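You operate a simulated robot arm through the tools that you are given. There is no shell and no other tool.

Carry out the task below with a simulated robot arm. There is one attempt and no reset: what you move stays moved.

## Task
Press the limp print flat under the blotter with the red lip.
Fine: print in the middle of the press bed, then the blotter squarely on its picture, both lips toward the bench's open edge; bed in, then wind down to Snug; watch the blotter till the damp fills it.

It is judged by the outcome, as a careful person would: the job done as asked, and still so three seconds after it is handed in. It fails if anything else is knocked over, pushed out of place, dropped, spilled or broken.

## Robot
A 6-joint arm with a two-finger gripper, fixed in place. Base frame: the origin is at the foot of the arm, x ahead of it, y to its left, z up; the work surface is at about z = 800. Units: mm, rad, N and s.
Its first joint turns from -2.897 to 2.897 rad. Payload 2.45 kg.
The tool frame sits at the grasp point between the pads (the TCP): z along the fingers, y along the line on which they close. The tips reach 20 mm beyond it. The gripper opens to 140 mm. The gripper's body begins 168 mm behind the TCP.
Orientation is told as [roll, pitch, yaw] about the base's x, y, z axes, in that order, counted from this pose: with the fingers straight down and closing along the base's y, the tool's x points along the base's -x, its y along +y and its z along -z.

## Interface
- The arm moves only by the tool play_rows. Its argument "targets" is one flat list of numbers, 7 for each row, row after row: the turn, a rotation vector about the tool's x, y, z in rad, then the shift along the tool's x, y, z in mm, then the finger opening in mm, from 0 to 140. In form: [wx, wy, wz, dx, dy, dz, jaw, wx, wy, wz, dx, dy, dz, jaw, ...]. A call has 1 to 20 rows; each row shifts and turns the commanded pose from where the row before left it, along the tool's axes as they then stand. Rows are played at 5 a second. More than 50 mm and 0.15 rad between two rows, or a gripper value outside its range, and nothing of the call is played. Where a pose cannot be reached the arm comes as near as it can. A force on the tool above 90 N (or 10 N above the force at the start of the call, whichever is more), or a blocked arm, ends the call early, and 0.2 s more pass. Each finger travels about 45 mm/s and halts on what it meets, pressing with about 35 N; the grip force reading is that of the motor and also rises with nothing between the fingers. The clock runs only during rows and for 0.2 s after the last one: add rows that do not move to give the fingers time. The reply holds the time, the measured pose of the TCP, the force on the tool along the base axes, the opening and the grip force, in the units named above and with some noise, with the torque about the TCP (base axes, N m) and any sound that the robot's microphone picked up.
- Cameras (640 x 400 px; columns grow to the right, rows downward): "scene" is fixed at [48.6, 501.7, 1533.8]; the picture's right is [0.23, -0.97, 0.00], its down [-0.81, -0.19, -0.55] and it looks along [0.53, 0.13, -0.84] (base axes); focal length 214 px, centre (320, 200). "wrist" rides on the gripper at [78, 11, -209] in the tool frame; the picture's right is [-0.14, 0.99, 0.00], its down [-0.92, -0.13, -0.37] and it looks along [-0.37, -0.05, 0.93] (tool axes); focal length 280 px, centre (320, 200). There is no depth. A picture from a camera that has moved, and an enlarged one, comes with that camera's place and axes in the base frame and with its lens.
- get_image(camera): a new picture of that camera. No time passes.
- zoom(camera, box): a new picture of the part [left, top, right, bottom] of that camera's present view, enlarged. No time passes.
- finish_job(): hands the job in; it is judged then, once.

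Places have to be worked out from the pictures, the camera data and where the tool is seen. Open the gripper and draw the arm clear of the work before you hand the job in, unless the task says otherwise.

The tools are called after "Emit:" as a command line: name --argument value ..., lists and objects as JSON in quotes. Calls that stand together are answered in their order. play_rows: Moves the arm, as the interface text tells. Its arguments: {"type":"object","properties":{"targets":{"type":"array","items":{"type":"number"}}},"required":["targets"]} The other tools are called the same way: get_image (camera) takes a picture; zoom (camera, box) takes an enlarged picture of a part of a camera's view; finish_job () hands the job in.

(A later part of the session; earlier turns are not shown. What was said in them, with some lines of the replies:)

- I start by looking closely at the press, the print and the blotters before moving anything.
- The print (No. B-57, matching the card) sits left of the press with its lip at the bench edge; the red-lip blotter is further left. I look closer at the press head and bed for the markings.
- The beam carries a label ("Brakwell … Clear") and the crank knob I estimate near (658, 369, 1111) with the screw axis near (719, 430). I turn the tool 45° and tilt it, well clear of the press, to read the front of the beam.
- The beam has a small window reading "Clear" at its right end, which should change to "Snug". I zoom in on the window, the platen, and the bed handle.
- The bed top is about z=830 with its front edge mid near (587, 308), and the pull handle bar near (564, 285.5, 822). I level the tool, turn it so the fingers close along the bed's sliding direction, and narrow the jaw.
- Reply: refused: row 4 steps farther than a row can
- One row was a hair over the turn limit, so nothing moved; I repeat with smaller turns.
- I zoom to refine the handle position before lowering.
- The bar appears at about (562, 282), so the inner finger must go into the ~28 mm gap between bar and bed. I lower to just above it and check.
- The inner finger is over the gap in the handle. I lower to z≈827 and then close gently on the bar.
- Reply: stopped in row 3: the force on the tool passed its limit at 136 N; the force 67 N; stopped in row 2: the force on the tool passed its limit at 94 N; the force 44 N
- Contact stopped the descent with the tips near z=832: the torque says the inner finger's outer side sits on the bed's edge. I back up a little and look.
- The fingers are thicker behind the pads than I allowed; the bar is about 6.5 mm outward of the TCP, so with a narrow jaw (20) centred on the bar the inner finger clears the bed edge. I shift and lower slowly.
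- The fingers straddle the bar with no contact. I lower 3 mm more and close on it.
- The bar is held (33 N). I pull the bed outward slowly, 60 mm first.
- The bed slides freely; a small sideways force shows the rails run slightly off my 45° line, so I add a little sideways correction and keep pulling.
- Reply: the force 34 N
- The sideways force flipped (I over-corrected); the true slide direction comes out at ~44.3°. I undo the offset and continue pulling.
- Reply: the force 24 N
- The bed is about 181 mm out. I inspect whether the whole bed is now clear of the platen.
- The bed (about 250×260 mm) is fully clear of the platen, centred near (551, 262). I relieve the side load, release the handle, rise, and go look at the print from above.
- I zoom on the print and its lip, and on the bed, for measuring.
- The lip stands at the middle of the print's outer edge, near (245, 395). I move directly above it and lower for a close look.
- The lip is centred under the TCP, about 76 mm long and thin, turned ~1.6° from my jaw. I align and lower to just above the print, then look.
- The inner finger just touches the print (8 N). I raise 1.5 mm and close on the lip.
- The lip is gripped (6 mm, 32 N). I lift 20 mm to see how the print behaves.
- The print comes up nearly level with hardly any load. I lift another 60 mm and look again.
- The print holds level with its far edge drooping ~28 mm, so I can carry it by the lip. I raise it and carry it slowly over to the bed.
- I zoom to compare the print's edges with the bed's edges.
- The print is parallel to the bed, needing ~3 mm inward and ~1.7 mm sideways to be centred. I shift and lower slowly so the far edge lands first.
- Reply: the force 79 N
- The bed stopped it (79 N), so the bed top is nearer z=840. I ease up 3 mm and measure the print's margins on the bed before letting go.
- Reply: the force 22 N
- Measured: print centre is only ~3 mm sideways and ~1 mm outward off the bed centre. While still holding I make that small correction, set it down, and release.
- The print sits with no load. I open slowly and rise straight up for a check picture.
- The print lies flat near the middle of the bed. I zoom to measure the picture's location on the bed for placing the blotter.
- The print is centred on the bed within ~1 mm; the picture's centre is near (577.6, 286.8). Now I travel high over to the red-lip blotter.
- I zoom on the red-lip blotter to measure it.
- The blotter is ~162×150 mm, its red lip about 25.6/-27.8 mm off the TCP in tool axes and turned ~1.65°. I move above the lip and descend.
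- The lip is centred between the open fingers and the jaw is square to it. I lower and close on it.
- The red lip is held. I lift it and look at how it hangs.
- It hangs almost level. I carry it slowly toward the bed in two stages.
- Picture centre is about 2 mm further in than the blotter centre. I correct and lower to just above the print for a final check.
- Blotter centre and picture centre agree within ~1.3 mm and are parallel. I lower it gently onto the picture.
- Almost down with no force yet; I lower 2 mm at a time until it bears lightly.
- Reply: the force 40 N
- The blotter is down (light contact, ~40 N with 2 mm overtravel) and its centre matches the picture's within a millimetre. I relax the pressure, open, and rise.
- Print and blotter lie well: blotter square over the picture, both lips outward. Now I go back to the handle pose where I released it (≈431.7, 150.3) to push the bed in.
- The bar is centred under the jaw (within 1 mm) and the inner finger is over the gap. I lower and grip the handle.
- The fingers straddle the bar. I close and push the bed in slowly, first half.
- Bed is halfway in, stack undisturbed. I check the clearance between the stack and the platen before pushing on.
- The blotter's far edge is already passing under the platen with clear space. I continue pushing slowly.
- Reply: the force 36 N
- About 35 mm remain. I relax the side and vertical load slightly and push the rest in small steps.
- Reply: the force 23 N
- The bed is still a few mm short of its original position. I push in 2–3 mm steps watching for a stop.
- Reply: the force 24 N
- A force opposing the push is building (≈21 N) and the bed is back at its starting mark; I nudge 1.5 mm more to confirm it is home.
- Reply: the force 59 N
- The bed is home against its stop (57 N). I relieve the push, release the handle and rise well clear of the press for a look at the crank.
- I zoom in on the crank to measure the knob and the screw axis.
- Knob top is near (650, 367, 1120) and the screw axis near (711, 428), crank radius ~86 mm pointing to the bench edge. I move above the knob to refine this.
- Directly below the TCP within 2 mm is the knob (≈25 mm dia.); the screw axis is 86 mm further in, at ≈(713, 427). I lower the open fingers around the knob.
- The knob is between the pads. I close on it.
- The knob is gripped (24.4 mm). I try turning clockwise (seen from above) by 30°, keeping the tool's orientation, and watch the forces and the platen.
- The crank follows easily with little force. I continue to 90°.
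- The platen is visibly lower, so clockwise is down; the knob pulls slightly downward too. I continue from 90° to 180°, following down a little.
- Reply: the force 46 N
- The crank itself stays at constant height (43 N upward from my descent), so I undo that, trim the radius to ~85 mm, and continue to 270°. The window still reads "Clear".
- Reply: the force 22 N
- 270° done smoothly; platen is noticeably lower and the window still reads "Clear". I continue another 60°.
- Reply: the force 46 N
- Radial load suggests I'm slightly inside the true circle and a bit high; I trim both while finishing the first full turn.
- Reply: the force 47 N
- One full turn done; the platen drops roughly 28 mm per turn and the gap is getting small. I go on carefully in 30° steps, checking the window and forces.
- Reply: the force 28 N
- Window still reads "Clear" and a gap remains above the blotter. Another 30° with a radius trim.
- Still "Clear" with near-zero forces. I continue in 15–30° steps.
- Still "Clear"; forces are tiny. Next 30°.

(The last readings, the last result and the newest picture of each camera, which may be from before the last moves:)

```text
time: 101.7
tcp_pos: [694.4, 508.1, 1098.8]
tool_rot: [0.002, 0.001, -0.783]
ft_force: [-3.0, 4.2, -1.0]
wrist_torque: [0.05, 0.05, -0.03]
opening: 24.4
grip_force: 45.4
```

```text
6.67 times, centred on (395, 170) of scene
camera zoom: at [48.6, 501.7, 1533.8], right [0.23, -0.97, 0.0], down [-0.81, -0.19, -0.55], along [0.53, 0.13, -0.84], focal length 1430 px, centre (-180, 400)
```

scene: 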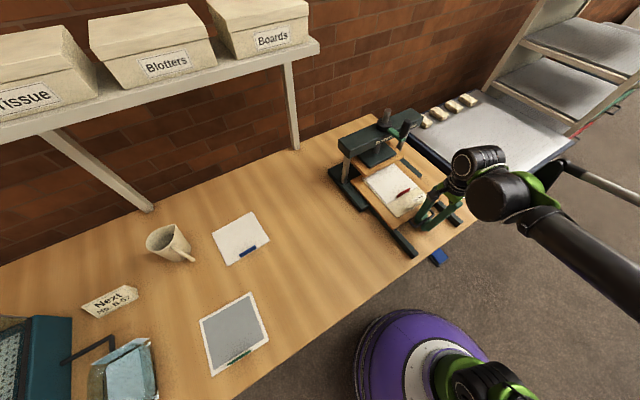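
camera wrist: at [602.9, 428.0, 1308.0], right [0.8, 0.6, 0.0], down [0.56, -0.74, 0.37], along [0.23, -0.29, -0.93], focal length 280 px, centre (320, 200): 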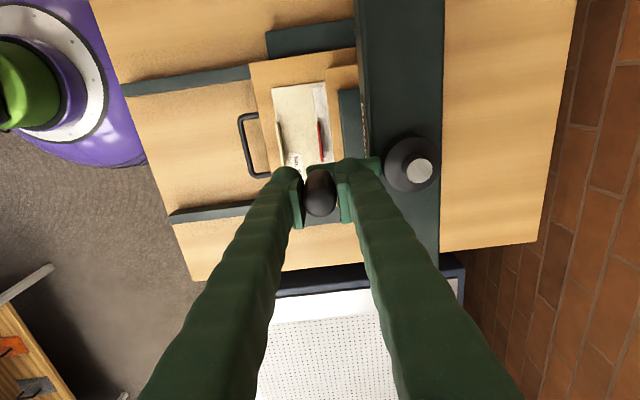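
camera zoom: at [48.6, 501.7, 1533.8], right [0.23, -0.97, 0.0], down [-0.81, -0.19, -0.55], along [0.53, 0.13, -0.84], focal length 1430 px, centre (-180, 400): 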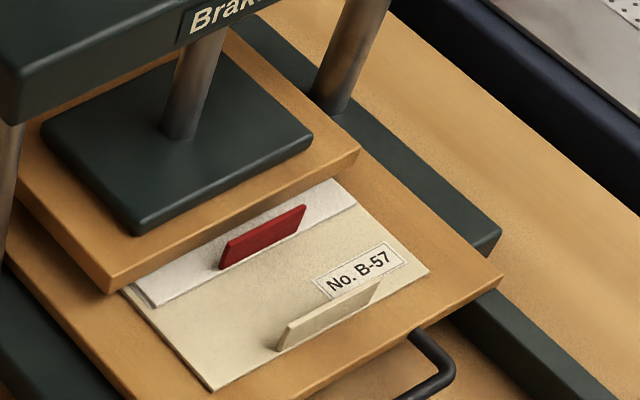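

Still "Clear", no resistance yet. Next 30°.

Emit:
play_rows --targets '[0, 0, 0, -4.91, 7.55, 0, 18, 0, 0, 0, -5.66, 7.0, 0, 18, 0, 0, 0, -6.36, 6.36, 0, 18, 0, 0, 0, -7.0, 5.66, 0, 18, 0, 0, 0, -7.55, 4.91, 0, 18, 0, 0, 0, 0, 0, 0, 18]'

Emit:
zoom --camera "scene" --box '[330, 80, 450, 200]'

Emit:
zoom --camera "scene" --box '[360, 140, 430, 200]'

```text
time: 103.0
tcp_pos: [737.7, 507.0, 1098.1]
tool_rot: [0.001, 0.0, -0.783]
ft_force: [-8.7, -18.2, -17.2]
wrist_torque: [-0.25, 0.01, 0.05]
opening: 24.1
grip_force: 44.7
```

```text
3.33 times, centred on (390, 140) of scene
camera zoom: at [48.6, 501.7, 1533.8], right [0.23, -0.97, 0.0], down [-0.81, -0.19, -0.55], along [0.53, 0.13, -0.84], focal length 715 px, centre (87, 400)
```

zoom: 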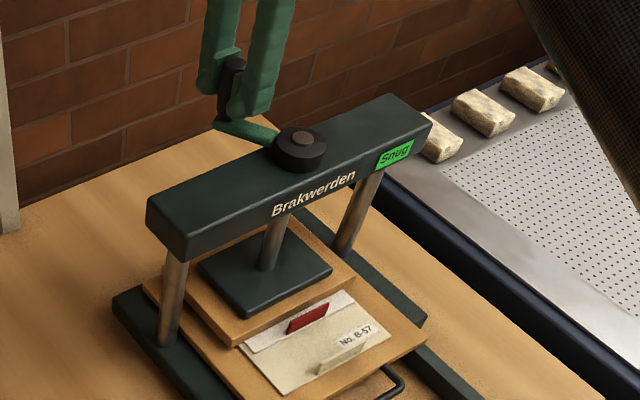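

```text
6.67 times, centred on (395, 170) of scene
camera zoom: at [48.6, 501.7, 1533.8], right [0.23, -0.97, 0.0], down [-0.81, -0.19, -0.55], along [0.53, 0.13, -0.84], focal length 1430 px, centre (-180, 400)
```

zoom: 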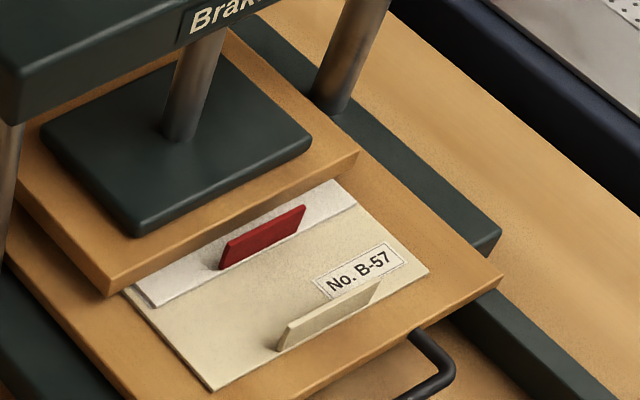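

The window has lit green and reads "Snug". I zoom to confirm before letting go of the crank.

Emit:
zoom --camera "scene" --box '[390, 115, 420, 135]'

Emit:
zoom --camera "scene" --box '[375, 160, 415, 190]'

```text
16.00 times, centred on (405, 125) of scene
camera zoom: at [48.6, 501.7, 1533.8], right [0.23, -0.97, 0.0], down [-0.81, -0.19, -0.55], along [0.53, 0.13, -0.84], focal length 3432 px, centre (-1040, 1400)
```

zoom: 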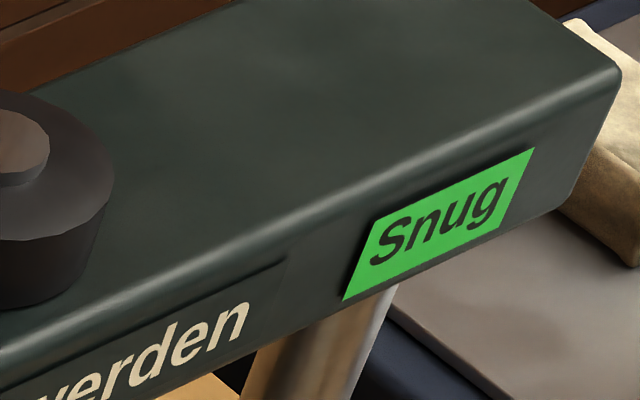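

```text
13.33 times, centred on (395, 175) of scene
camera zoom: at [48.6, 501.7, 1533.8], right [0.23, -0.97, 0.0], down [-0.81, -0.19, -0.55], along [0.53, 0.13, -0.84], focal length 2860 px, centre (-680, 533)
```

zoom: 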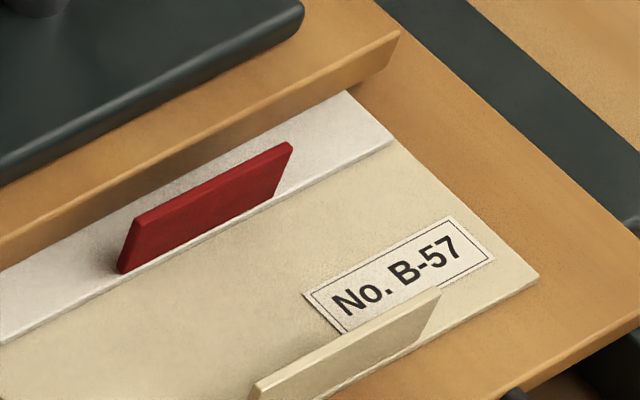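

"Snug" confirmed, the lips clear of the platen. I relax the radial load, open the fingers without turning the crank, and check the window.

Emit:
play_rows --targets '[0, 0, 0, -0.5, -0.9, 0, 18, 0, 0, 0, -0.3, -0.6, 0, 18, 0, 0, 0, 0, 0, 0, 30, 0, 0, 0, 0, 0, 0, 44, 0, 0, 0, 0, 0, 0, 44, 0, 0, 0, 0, 0, 0, 44]'

Emit:
zoom --camera "scene" --box '[330, 80, 450, 200]'

Emit:
get_image --camera "wrist"

```text
time: 104.5
tcp_pos: [735.9, 507.0, 1098.7]
tool_rot: [0.003, -0.001, -0.783]
ft_force: [0.5, -1.1, 1.0]
wrist_torque: [-0.02, -0.03, -0.02]
opening: 43.8
grip_force: 0.0
```

```text
3.33 times, centred on (390, 140) of scene
camera zoom: at [48.6, 501.7, 1533.8], right [0.23, -0.97, 0.0], down [-0.81, -0.19, -0.55], along [0.53, 0.13, -0.84], focal length 715 px, centre (87, 400)
```

zoom: 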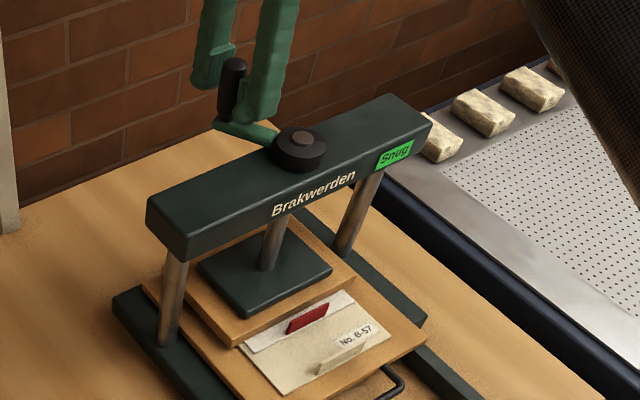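

```text
taken
camera wrist: at [686.8, 569.7, 1308.3], right [0.8, 0.6, 0.0], down [0.56, -0.74, 0.37], along [0.22, -0.29, -0.93], focal length 280 px, centre (320, 200)
```

wrist: 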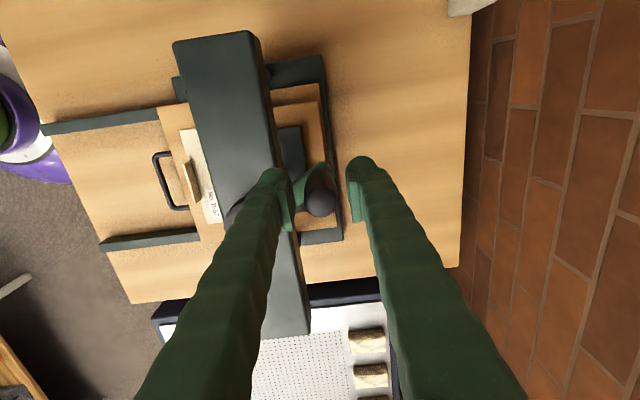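

Released with "Snug" still lit. I raise straight up and draw the arm back clear of the press.

Emit:
play_rows --targets '[0, 0, 0, 0, 0, -20, 44, 0, 0, 0, 0, 0, -35, 44, 0, 0, 0, 0, 0, -40, 44, 0, 0, 0, 0, 0, -40, 44, 0, 0, 0, 0, 0, -40, 44, 0, 0, 0, -6, -40, 0, 44, 0, 0, 0, -6, -40, 0, 44, 0, 0, 0, -5, -40, 0, 44, 0, 0, 0, -5, -40, 0, 44, 0, 0, 0, -5, -40, 0, 44, 0, 0, 0, -5, -40, 0, 44, 0, 0, 0, -5, -40, 0, 44, 0, 0, 0, 0, 0, 0, 44]'

Emit:
get_image --camera "scene"

Emit:
zoom --camera "scene" --box '[360, 140, 430, 200]'

Emit:
get_image --camera "wrist"

```text
time: 107.2
tcp_pos: [542.9, 267.6, 1219.7]
tool_rot: [0.003, 0.001, -0.783]
ft_force: [0.7, -0.3, -0.1]
wrist_torque: [-0.02, 0.02, -0.02]
opening: 44.1
grip_force: 0.0
out of reach, approached as far as the arm can: row 4, 5
```

```text
taken
```

scene: 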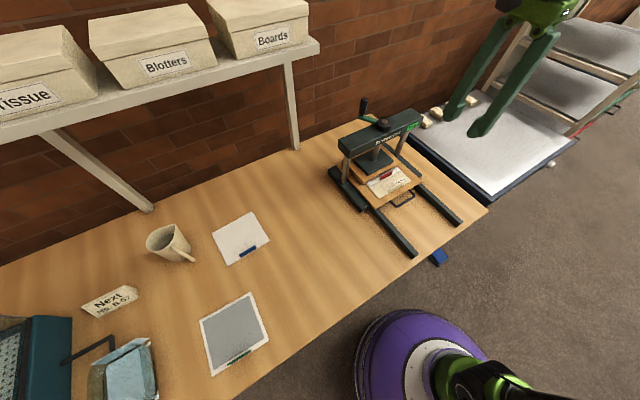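

```text
6.67 times, centred on (395, 170) of scene
camera zoom: at [48.6, 501.7, 1533.8], right [0.23, -0.97, 0.0], down [-0.81, -0.19, -0.55], along [0.53, 0.13, -0.84], focal length 1430 px, centre (-180, 400)
```

zoom: 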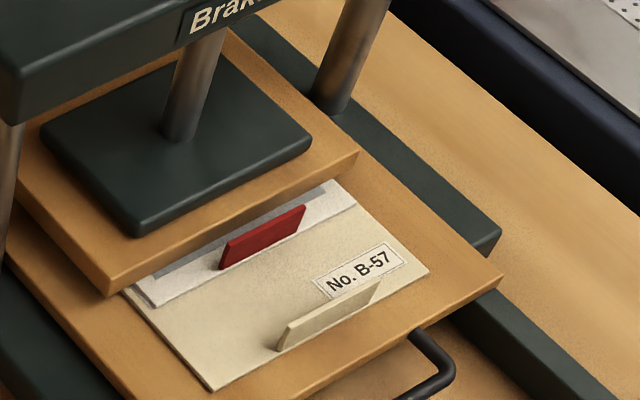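

```text
taken
camera wrist: at [494.7, 332.2, 1428.1], right [0.8, 0.6, 0.0], down [0.56, -0.74, 0.37], along [0.22, -0.29, -0.93], focal length 280 px, centre (320, 200)
```

wrist: 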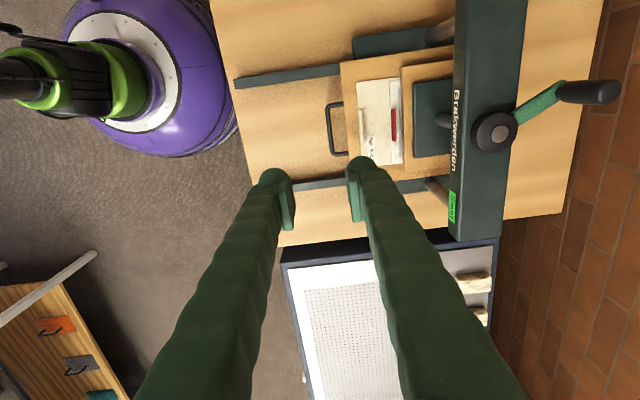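

The damp is spreading: a grey patch is growing toward the blotter's front edge. I hold still and keep watching.

Emit:
play_rows --targets '[0, 0, 0, 0, 0, 0, 44, 0, 0, 0, 0, 0, 0, 44, 0, 0, 0, 0, 0, 0, 44, 0, 0, 0, 0, 0, 0, 44, 0, 0, 0, 0, 0, 0, 44, 0, 0, 0, 0, 0, 0, 44, 0, 0, 0, 0, 0, 0, 44, 0, 0, 0, 0, 0, 0, 44, 0, 0, 0, 0, 0, 0, 44, 0, 0, 0, 0, 0, 0, 44]'

Emit:
zoom --camera "scene" --box '[360, 140, 430, 200]'

Emit:
zoom --camera "scene" --box '[190, 280, 280, 380]'

```text
time: 109.5
tcp_pos: [544.9, 269.8, 1219.2]
tool_rot: [0.005, -0.001, -0.784]
ft_force: [0.0, 0.2, 0.4]
wrist_torque: [-0.02, 0.02, 0.02]
opening: 43.9
grip_force: 0.1
```

```text
6.67 times, centred on (395, 170) of scene
camera zoom: at [48.6, 501.7, 1533.8], right [0.23, -0.97, 0.0], down [-0.81, -0.19, -0.55], along [0.53, 0.13, -0.84], focal length 1430 px, centre (-180, 400)
```

zoom: 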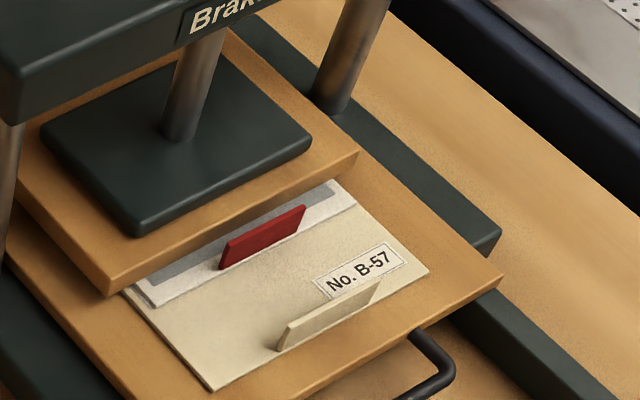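

```text
4.00 times, centred on (235, 330) of scene
camera zoom: at [48.6, 501.7, 1533.8], right [0.23, -0.97, 0.0], down [-0.81, -0.19, -0.55], along [0.53, 0.13, -0.84], focal length 858 px, centre (660, -320)
```

zoom: 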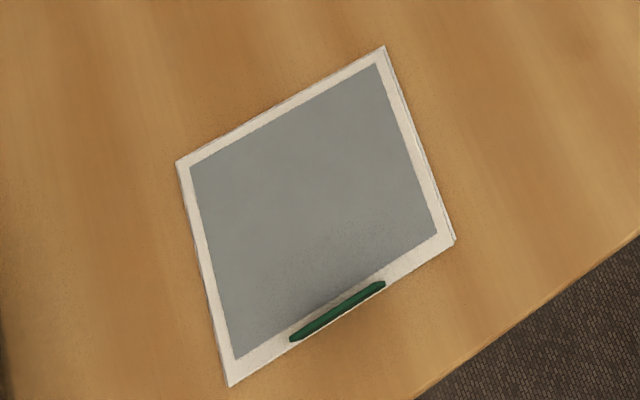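

The damp keeps growing; the used green-lip blotter shows what "full" looks like (grey to within a narrow margin). I keep waiting.

Emit:
play_rows --targets '[0, 0, 0, 0, 0, 0, 44, 0, 0, 0, 0, 0, 0, 44, 0, 0, 0, 0, 0, 0, 44, 0, 0, 0, 0, 0, 0, 44, 0, 0, 0, 0, 0, 0, 44, 0, 0, 0, 0, 0, 0, 44, 0, 0, 0, 0, 0, 0, 44, 0, 0, 0, 0, 0, 0, 44, 0, 0, 0, 0, 0, 0, 44, 0, 0, 0, 0, 0, 0, 44]'

Emit:
zoom --camera "scene" --box '[370, 155, 420, 195]'

Emit:
play_rows --targets '[0, 0, 0, 0, 0, 0, 44, 0, 0, 0, 0, 0, 0, 44, 0, 0, 0, 0, 0, 0, 44, 0, 0, 0, 0, 0, 0, 44, 0, 0, 0, 0, 0, 0, 44, 0, 0, 0, 0, 0, 0, 44, 0, 0, 0, 0, 0, 0, 44, 0, 0, 0, 0, 0, 0, 44, 0, 0, 0, 0, 0, 0, 44, 0, 0, 0, 0, 0, 0, 44]'

Emit:
zoom --camera "scene" --box '[370, 155, 420, 195]'

```text
time: 111.7
tcp_pos: [544.0, 270.5, 1219.1]
tool_rot: [0.004, 0.0, -0.785]
ft_force: [-0.1, -0.5, 0.0]
wrist_torque: [-0.01, -0.01, 0.02]
opening: 44.1
grip_force: 0.1
```

```text
10.00 times, centred on (395, 175) of scene
camera zoom: at [48.6, 501.7, 1533.8], right [0.23, -0.97, 0.0], down [-0.81, -0.19, -0.55], along [0.53, 0.13, -0.84], focal length 2145 px, centre (-430, 450)
```

zoom: 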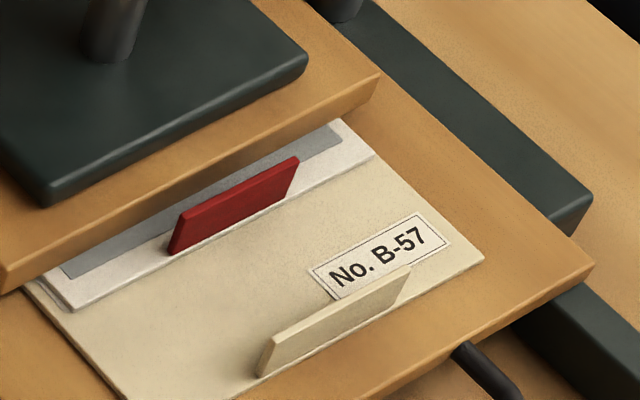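

```text
time: 113.8
tcp_pos: [543.2, 269.2, 1219.4]
tool_rot: [0.002, -0.001, -0.785]
ft_force: [1.4, 0.5, 0.3]
wrist_torque: [-0.01, 0.01, 0.0]
opening: 44.1
grip_force: 0.1
```

```text
10.00 times, centred on (395, 175) of scene
camera zoom: at [48.6, 501.7, 1533.8], right [0.23, -0.97, 0.0], down [-0.81, -0.19, -0.55], along [0.53, 0.13, -0.84], focal length 2145 px, centre (-430, 450)
```

zoom: 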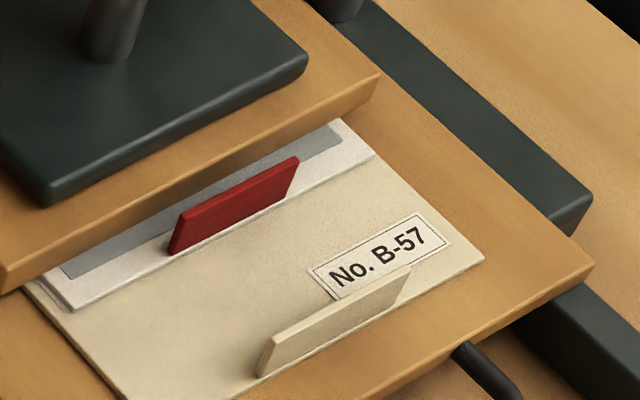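

No visible change in the last 2 s; it may be full. I wait several seconds more to be sure it has stopped and compare.

Emit:
play_rows --targets '[0, 0, 0, 0, 0, 0, 44, 0, 0, 0, 0, 0, 0, 44, 0, 0, 0, 0, 0, 0, 44, 0, 0, 0, 0, 0, 0, 44, 0, 0, 0, 0, 0, 0, 44, 0, 0, 0, 0, 0, 0, 44, 0, 0, 0, 0, 0, 0, 44, 0, 0, 0, 0, 0, 0, 44, 0, 0, 0, 0, 0, 0, 44, 0, 0, 0, 0, 0, 0, 44, 0, 0, 0, 0, 0, 0, 44, 0, 0, 0, 0, 0, 0, 44, 0, 0, 0, 0, 0, 0, 44, 0, 0, 0, 0, 0, 0, 44, 0, 0, 0, 0, 0, 0, 44, 0, 0, 0, 0, 0, 0, 44, 0, 0, 0, 0, 0, 0, 44, 0, 0, 0, 0, 0, 0, 44, 0, 0, 0, 0, 0, 0, 44, 0, 0, 0, 0, 0, 0, 44]'

Emit:
zoom --camera "scene" --box '[370, 155, 420, 195]'

Emit:
zoom --camera "wrist" --box '[320, 50, 480, 190]'

Emit:
zoom --camera "scene" --box '[330, 80, 450, 200]'

```text
time: 118.0
tcp_pos: [544.5, 269.1, 1218.8]
tool_rot: [0.003, 0.001, -0.782]
ft_force: [-0.4, 0.9, -0.1]
wrist_torque: [-0.01, -0.03, -0.03]
opening: 44.4
grip_force: 0.0
```

```text
10.00 times, centred on (395, 175) of scene
camera zoom: at [48.6, 501.7, 1533.8], right [0.23, -0.97, 0.0], down [-0.81, -0.19, -0.55], along [0.53, 0.13, -0.84], focal length 2145 px, centre (-430, 450)
```

zoom: 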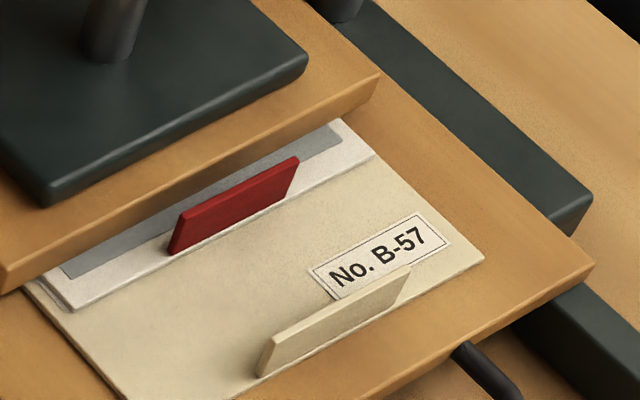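

```text
2.86 times, centred on (400, 120) of wrist
camera zoom: at [494.9, 332.3, 1428.2], right [0.8, 0.6, 0.0], down [0.56, -0.74, 0.37], along [0.22, -0.29, -0.93], focal length 801 px, centre (91, 429)
```

zoom: 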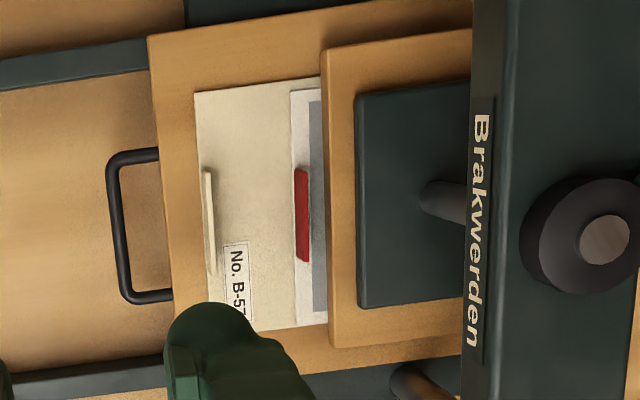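

```text
3.33 times, centred on (390, 140) of scene
camera zoom: at [48.6, 501.7, 1533.8], right [0.23, -0.97, 0.0], down [-0.81, -0.19, -0.55], along [0.53, 0.13, -0.84], focal length 715 px, centre (87, 400)
```

zoom: 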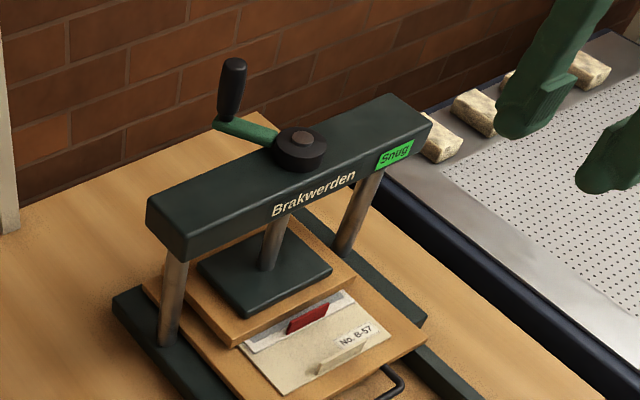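

The grey patch has stopped growing and fills the blotter to the same narrow margin as the used one, and the window still reads "Snug". I open the gripper, draw the arm back a little further and take a last look.

Emit:
play_rows --targets '[0, 0, 0, 0, -30, -10, 80, 0, 0, 0, 0, -30, -10, 120, 0, 0, 0, 0, -20, -10, 140, 0, 0, 0, 0, 0, 0, 140, 0, 0, 0, 0, 0, 0, 140, 0, 0, 0, 0, 0, 0, 140, 0, 0, 0, 0, 0, 0, 140]'

Emit:
get_image --camera "scene"

Emit:
zoom --camera "scene" --box '[370, 110, 430, 195]'

```text
time: 119.7
tcp_pos: [489.1, 212.6, 1248.5]
tool_rot: [0.004, 0.0, -0.784]
ft_force: [-0.7, 0.5, 0.4]
wrist_torque: [-0.03, -0.03, -0.04]
opening: 140.2
grip_force: 0.0
```

```text
taken
```

scene: 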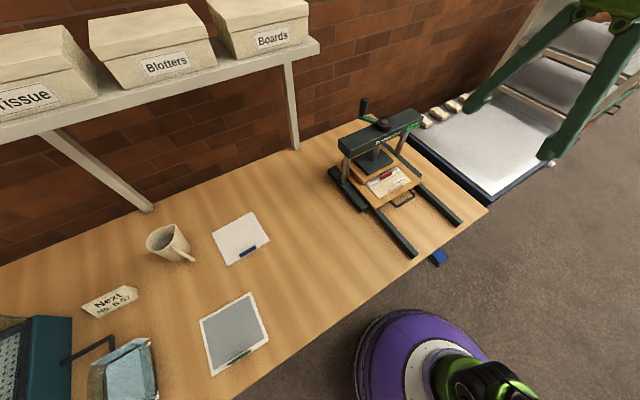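

```text
4.71 times, centred on (400, 152) of scene
camera zoom: at [48.6, 501.7, 1533.8], right [0.23, -0.97, 0.0], down [-0.81, -0.19, -0.55], along [0.53, 0.13, -0.84], focal length 1009 px, centre (-56, 424)
```

zoom: 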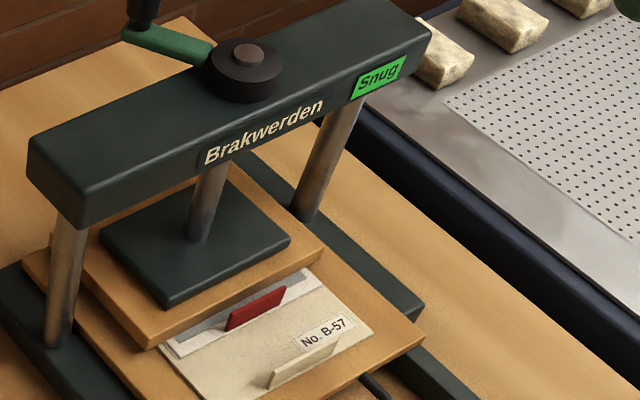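

The press reads Snug, the bed is in and the damp has filled the blotter. Both lips face the open edge, nothing else has moved, and the arm is clear with the gripper open, so I hand the job in.

Emit:
finish_job

```text
The job is handed in.
```

Print B-57 is in the press under the red-lip blotter, wound down to Snug, and I've handed the job in.

- **Placement:** by camera measurement, the print sits within about 1 mm of the middle of the bed. The blotter is within about 1 mm of the centre of the picture and square to it. Both lips face the bench's open edge.
- **Bed and press:** I pushed the bed in until it met its stop. The window on the press was still green and reading "Snug" after I let go of the crank, and again in the last picture.
- **Damp:** the grey spread to within a narrow margin of the blotter's visible front edge, much like the used green-lip one. It then stayed the same for over six seconds. The platen hides the rest of the blotter, so that strip is all I could watch.
- **Bumps along the way:** my first try for the bed handle pressed a finger onto the bed edge at about 136 N, and I backed off. Setting the print down pressed on it at about 79 N for a moment. I saw no damage from either.

The last picture shows the mug, the other two blotters and the rest of the bench where they were. The gripper is open and the arm is clear of the press.
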